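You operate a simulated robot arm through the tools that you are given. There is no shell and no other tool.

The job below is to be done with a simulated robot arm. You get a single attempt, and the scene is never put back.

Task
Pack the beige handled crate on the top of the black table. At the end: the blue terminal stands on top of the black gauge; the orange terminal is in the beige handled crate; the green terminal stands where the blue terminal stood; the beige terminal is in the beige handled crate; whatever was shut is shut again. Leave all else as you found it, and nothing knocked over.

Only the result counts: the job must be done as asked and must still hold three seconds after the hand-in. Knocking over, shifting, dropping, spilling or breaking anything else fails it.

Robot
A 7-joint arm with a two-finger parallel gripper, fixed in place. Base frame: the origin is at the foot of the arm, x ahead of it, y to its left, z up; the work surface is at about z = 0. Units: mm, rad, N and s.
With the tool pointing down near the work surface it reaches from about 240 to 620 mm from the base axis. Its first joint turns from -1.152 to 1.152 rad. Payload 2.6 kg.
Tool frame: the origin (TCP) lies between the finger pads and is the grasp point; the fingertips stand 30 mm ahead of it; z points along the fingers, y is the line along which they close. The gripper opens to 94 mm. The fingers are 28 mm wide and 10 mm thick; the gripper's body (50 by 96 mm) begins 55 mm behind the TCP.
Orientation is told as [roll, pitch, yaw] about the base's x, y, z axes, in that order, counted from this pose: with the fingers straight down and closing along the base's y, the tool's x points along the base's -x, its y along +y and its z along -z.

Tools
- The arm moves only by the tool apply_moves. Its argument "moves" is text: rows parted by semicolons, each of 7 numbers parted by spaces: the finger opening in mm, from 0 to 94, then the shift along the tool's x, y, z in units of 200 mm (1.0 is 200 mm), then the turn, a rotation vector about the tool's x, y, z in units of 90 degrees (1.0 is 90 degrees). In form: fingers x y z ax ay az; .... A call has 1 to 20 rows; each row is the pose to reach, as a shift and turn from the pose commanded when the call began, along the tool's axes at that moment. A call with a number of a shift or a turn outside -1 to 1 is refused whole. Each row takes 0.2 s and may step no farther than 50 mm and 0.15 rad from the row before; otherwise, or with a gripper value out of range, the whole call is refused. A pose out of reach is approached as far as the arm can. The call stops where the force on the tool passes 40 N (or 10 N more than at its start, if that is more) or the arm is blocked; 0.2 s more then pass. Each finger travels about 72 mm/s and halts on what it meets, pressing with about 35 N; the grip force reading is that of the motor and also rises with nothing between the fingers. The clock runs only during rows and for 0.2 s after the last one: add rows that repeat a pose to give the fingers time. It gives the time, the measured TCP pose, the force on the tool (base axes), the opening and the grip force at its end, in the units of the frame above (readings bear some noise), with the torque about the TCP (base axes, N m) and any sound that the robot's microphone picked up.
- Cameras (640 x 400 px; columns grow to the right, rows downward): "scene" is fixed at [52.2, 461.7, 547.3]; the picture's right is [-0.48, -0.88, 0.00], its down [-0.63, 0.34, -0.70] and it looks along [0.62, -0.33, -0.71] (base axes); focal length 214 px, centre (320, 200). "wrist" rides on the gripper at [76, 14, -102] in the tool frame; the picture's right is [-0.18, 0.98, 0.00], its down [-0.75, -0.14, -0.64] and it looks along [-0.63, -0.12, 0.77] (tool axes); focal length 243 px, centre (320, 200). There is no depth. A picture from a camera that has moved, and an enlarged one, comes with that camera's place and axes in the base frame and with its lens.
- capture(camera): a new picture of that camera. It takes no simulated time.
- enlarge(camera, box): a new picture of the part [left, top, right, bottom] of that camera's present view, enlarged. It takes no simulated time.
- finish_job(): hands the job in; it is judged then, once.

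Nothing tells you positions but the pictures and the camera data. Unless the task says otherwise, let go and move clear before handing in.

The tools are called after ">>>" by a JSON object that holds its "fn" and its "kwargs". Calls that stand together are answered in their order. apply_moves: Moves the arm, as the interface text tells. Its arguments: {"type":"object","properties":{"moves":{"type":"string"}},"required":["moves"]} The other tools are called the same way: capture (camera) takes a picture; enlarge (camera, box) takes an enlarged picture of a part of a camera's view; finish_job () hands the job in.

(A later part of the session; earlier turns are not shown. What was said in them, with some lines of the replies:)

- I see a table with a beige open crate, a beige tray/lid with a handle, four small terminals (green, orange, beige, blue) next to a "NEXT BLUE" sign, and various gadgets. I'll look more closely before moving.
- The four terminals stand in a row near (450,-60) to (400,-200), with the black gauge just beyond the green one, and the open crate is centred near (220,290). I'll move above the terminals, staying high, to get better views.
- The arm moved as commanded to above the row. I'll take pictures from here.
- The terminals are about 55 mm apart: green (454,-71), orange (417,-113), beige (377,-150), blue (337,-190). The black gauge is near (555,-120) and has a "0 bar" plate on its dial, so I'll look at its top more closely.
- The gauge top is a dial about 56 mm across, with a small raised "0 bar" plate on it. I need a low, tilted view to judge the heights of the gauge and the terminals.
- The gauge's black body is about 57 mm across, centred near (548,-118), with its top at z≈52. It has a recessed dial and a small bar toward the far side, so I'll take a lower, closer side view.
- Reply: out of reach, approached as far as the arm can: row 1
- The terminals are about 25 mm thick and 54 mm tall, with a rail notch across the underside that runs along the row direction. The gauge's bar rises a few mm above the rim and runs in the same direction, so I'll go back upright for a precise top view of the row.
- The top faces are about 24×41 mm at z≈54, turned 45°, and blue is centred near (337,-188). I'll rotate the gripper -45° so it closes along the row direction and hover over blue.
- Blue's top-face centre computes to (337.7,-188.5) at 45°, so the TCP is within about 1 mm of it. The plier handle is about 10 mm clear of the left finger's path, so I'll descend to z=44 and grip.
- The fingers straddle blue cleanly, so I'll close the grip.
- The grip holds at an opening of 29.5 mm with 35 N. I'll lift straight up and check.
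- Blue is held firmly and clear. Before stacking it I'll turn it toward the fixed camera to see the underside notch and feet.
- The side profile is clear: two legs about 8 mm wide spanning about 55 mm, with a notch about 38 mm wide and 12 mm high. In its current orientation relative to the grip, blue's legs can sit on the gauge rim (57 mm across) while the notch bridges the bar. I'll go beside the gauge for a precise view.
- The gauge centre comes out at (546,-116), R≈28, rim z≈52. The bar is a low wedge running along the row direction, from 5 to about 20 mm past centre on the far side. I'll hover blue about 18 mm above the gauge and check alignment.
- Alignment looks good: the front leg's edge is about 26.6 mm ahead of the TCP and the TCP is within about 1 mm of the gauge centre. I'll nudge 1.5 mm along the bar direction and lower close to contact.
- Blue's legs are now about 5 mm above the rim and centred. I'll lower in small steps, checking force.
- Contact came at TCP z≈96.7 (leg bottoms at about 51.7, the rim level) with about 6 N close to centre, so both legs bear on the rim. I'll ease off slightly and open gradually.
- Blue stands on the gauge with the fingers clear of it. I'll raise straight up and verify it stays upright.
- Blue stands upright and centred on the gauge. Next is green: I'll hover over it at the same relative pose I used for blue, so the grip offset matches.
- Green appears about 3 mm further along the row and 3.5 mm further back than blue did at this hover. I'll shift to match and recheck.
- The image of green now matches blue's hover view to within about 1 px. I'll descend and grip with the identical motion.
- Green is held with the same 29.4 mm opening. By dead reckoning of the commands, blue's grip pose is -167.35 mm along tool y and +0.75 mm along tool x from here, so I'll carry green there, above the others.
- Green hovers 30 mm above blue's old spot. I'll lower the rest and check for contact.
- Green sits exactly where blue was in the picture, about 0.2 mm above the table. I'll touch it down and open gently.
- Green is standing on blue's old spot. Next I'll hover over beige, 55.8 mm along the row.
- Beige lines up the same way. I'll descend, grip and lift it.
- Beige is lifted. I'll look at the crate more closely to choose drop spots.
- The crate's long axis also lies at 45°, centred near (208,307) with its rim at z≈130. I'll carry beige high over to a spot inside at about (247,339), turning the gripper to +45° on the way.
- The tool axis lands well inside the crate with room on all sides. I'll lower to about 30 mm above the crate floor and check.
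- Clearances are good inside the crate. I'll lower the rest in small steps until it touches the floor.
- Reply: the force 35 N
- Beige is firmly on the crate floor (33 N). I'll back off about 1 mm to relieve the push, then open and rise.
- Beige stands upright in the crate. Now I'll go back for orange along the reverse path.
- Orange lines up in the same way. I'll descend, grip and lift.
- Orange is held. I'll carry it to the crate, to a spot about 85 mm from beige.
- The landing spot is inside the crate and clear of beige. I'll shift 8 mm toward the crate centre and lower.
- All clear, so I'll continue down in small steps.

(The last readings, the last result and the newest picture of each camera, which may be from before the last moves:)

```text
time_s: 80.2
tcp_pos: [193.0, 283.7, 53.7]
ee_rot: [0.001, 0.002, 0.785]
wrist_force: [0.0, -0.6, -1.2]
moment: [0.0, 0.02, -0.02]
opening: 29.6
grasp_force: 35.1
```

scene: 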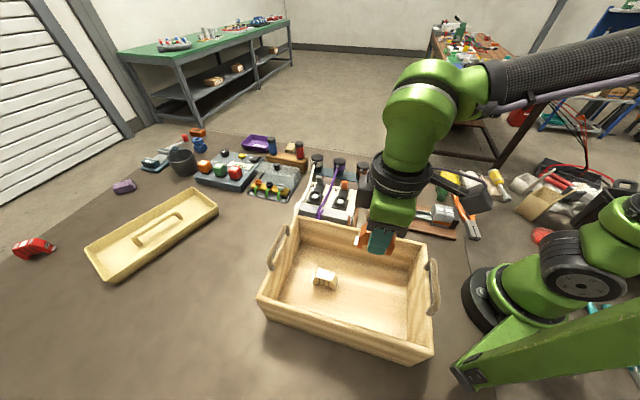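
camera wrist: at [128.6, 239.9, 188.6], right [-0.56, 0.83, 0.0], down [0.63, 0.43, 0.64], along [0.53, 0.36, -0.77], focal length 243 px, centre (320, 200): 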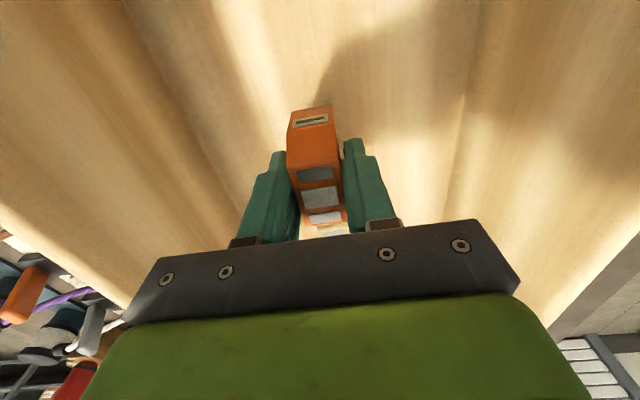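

>>> {"fn": "apply_moves", "kwargs": {"moves": "16 0 0 0.002 0 0 0; 16 0 0 0.002 0 0 0"}}

>>> {"fn": "apply_moves", "kwargs": {"moves": "16 0 0 0.002 0 0 0; 16 0 0 0.002 0 0 0"}}

```text
time_s: 80.8
tcp_pos: [193.2, 284.7, 53.7]
ee_rot: [0.0, -0.001, 0.784]
wrist_force: [-6.3, -11.1, 30.1]
moment: [-0.26, 0.14, -0.03]
opening: 29.5
grasp_force: 34.5
```

```text
time_s: 81.4
tcp_pos: [193.8, 285.2, 53.0]
ee_rot: [0.001, -0.002, 0.786]
wrist_force: [-6.4, -10.6, 37.9]
moment: [-0.05, -0.02, -0.06]
opening: 29.4
grasp_force: 35.1
```

Contact with the floor. I'll back off about 1.2 mm to relieve the push, then open and rise.

>>> {"fn": "apply_moves", "kwargs": {"moves": "16 0 0 -0.003 0 0 0; 16 0 0 -0.006 0 0 0; 16 0 0 -0.006 0 0 0"}}

```text
time_s: 82.2
tcp_pos: [193.6, 286.3, 52.8]
ee_rot: [0.002, 0.002, 0.784]
wrist_force: [2.5, 1.2, 6.2]
moment: [0.24, -0.21, -0.01]
opening: 29.6
grasp_force: 34.9
```

>>> {"fn": "apply_moves", "kwargs": {"moves": "24 0 0 0 0 0 0; 28 0 0 0 0 0 0; 29 0 0 0 0 0 0; 30 0 0 0 0 0 0; 31 0 0 0 0 0 0; 33 0 0 0 0 0 0; 38 0 0 0 0 0 0; 44 0 0 0 0 0 0; 44 0 0 0 0 0 0"}}

>>> {"fn": "apply_moves", "kwargs": {"moves": "44 0 0 -0.05 0 0 0; 44 0 0 -0.15 0 0 0; 44 0 0 -0.35 0 0 0; 44 0 0 -0.6 0 0 0; 44 0 0 -0.8 0 0 0; 44 0 0 -1.0 0 0 0; 44 0 0 -1.0 0 0 0"}}

>>> {"fn": "capture", "kwargs": {"camera": "wrist"}}

>>> {"fn": "enlarge", "kwargs": {"camera": "scene", "box": [240, 180, 456, 350]}}

```text
time_s: 84.2
tcp_pos: [191.8, 284.9, 53.4]
ee_rot: [0.002, 0.002, 0.785]
wrist_force: [0.1, 0.8, -0.7]
moment: [0.0, 0.0, 0.01]
opening: 44.0
grasp_force: 0.0
```

```text
time_s: 85.8
tcp_pos: [192.8, 285.2, 251.3]
ee_rot: [0.002, 0.0, 0.784]
wrist_force: [-0.5, -0.2, 0.1]
moment: [0.01, 0.04, 0.03]
opening: 44.1
grasp_force: 0.1
```

```text
taken
camera wrist: at [129.6, 240.3, 356.1], right [-0.56, 0.83, 0.0], down [0.63, 0.43, 0.64], along [0.53, 0.36, -0.77], focal length 243 px, centre (320, 200)
```

wrist: 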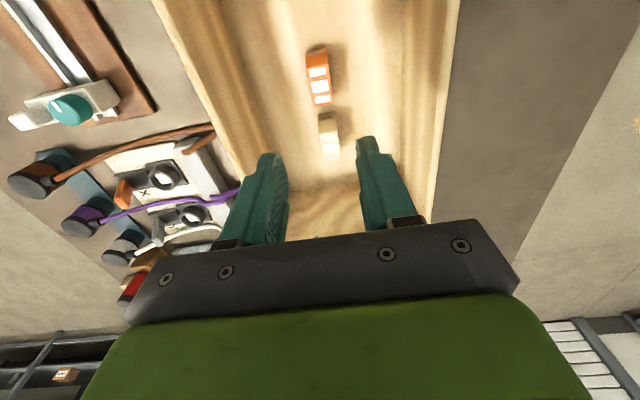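

```text
2.35 times, centred on (348, 265) of scene
camera zoom: at [52.1, 461.7, 547.3], right [-0.48, -0.88, 0.0], down [-0.63, 0.34, -0.7], along [0.62, -0.33, -0.71], focal length 505 px, centre (254, 47)
```

zoom: 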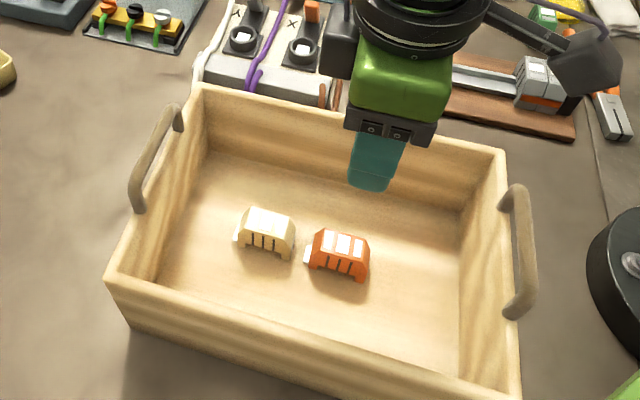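

Both terminals stand upright in the crate and the crate hasn't moved. I'll move clear and check the whole scene.

>>> {"fn": "apply_moves", "kwargs": {"moves": "44 0 0 -0.2 0 0 0; 44 0.01 -0.15 -0.35 0 0 0; 44 0.02 -0.35 -0.45 0 0 0; 44 0.04 -0.55 -0.55 0 0 0; 44 0.06 -0.75 -0.65 0 0 0; 44 0.07 -0.9 -0.75 0 0 0; 44 0.07 -0.9 -0.75 0 0 0"}}

>>> {"fn": "capture", "kwargs": {"camera": "scene"}}

>>> {"fn": "enlarge", "kwargs": {"camera": "scene", "box": [365, 135, 465, 208]}}

>>> {"fn": "enlarge", "kwargs": {"camera": "scene", "box": [374, 140, 404, 171]}}

>>> {"fn": "enlarge", "kwargs": {"camera": "scene", "box": [100, 110, 320, 248]}}

>>> {"fn": "enlarge", "kwargs": {"camera": "scene", "box": [280, 130, 480, 255]}}

```text
time_s: 87.4
tcp_pos: [312.1, 147.4, 403.8]
ee_rot: [0.003, 0.001, 0.786]
wrist_force: [0.3, 0.2, -0.4]
moment: [-0.01, -0.01, -0.03]
opening: 43.9
grasp_force: 0.1
```

```text
taken
```

scene: 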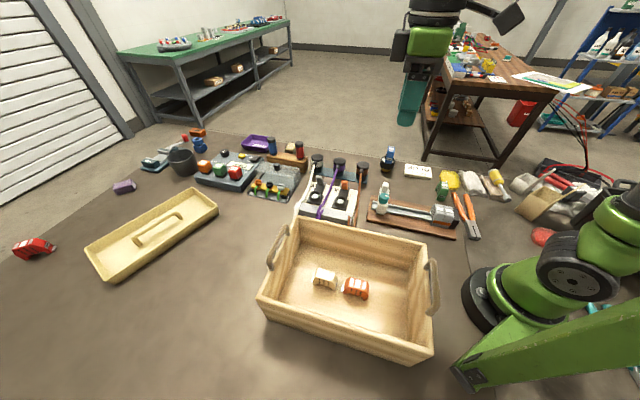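

```text
5.48 times, centred on (415, 172) of scene
camera zoom: at [52.2, 461.7, 547.3], right [-0.48, -0.88, 0.0], down [-0.63, 0.34, -0.7], along [0.62, -0.33, -0.71], focal length 1175 px, centre (-200, 356)
```

zoom: 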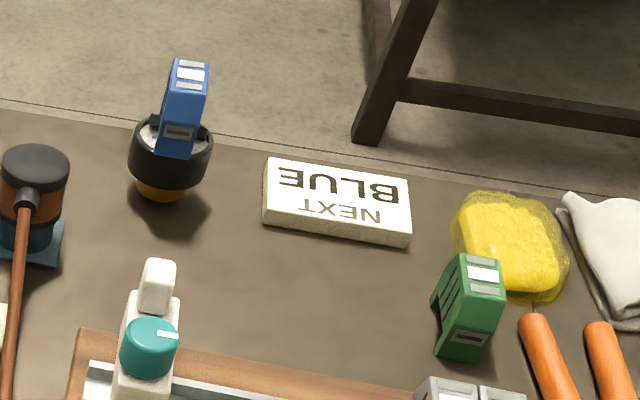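

```text
12.90 times, centred on (389, 156) of scene
camera zoom: at [52.2, 461.7, 547.3], right [-0.48, -0.88, 0.0], down [-0.63, 0.34, -0.7], along [0.62, -0.33, -0.71], focal length 2767 px, centre (-570, 774)
```

zoom: 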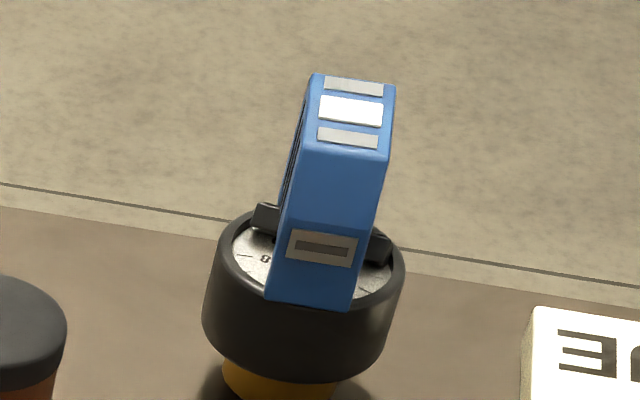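

```text
2.90 times, centred on (210, 179) of scene
camera zoom: at [52.2, 461.7, 547.3], right [-0.48, -0.88, 0.0], down [-0.63, 0.34, -0.7], along [0.62, -0.33, -0.71], focal length 622 px, centre (639, 261)
```

zoom: 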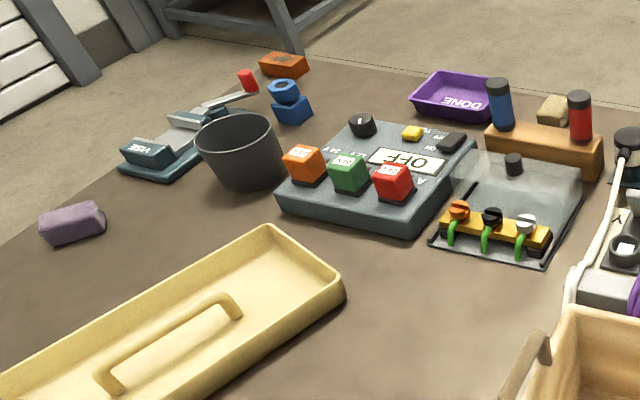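

```text
3.20 times, centred on (380, 192) of scene
camera zoom: at [52.2, 461.7, 547.3], right [-0.48, -0.88, 0.0], down [-0.63, 0.34, -0.7], along [0.62, -0.33, -0.71], focal length 686 px, centre (128, 224)
```

zoom: 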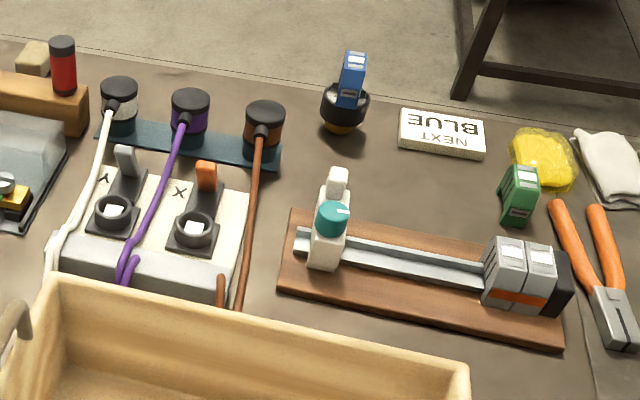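

Everything checks out. Blue stands on the black gauge, green stands where blue stood, orange and beige stand in the crate, and everything else matches the starting pictures. Nothing was opened, so nothing needs shutting. The gripper is empty and clear, so I'm handing in.

>>> {"fn": "finish_job", "kwargs": {}}

```text
The job is handed in.
```

The job is handed in, and the final pictures show everything as asked:

- **Blue terminal:** it stands upright on top of the black gauge, with its legs on the rim and its underside notch over the small "0 bar" plate.
- **Green terminal:** it stands where blue stood, and it lines up with blue's old spot in the pictures.
- **Orange and beige terminals:** both stand upright on the floor of the large beige crate with the two side handles.
- **Everything else:** it matches the starting pictures, and nothing was knocked over. I opened nothing, so there was nothing to shut again.

I pressed orange onto the crate floor with about 38 N before backing off. The crate shows no shift in the pictures.

I took "beige handled crate" to mean that large open crate, not the shallow beige tray with the single handle, which was out of reach.
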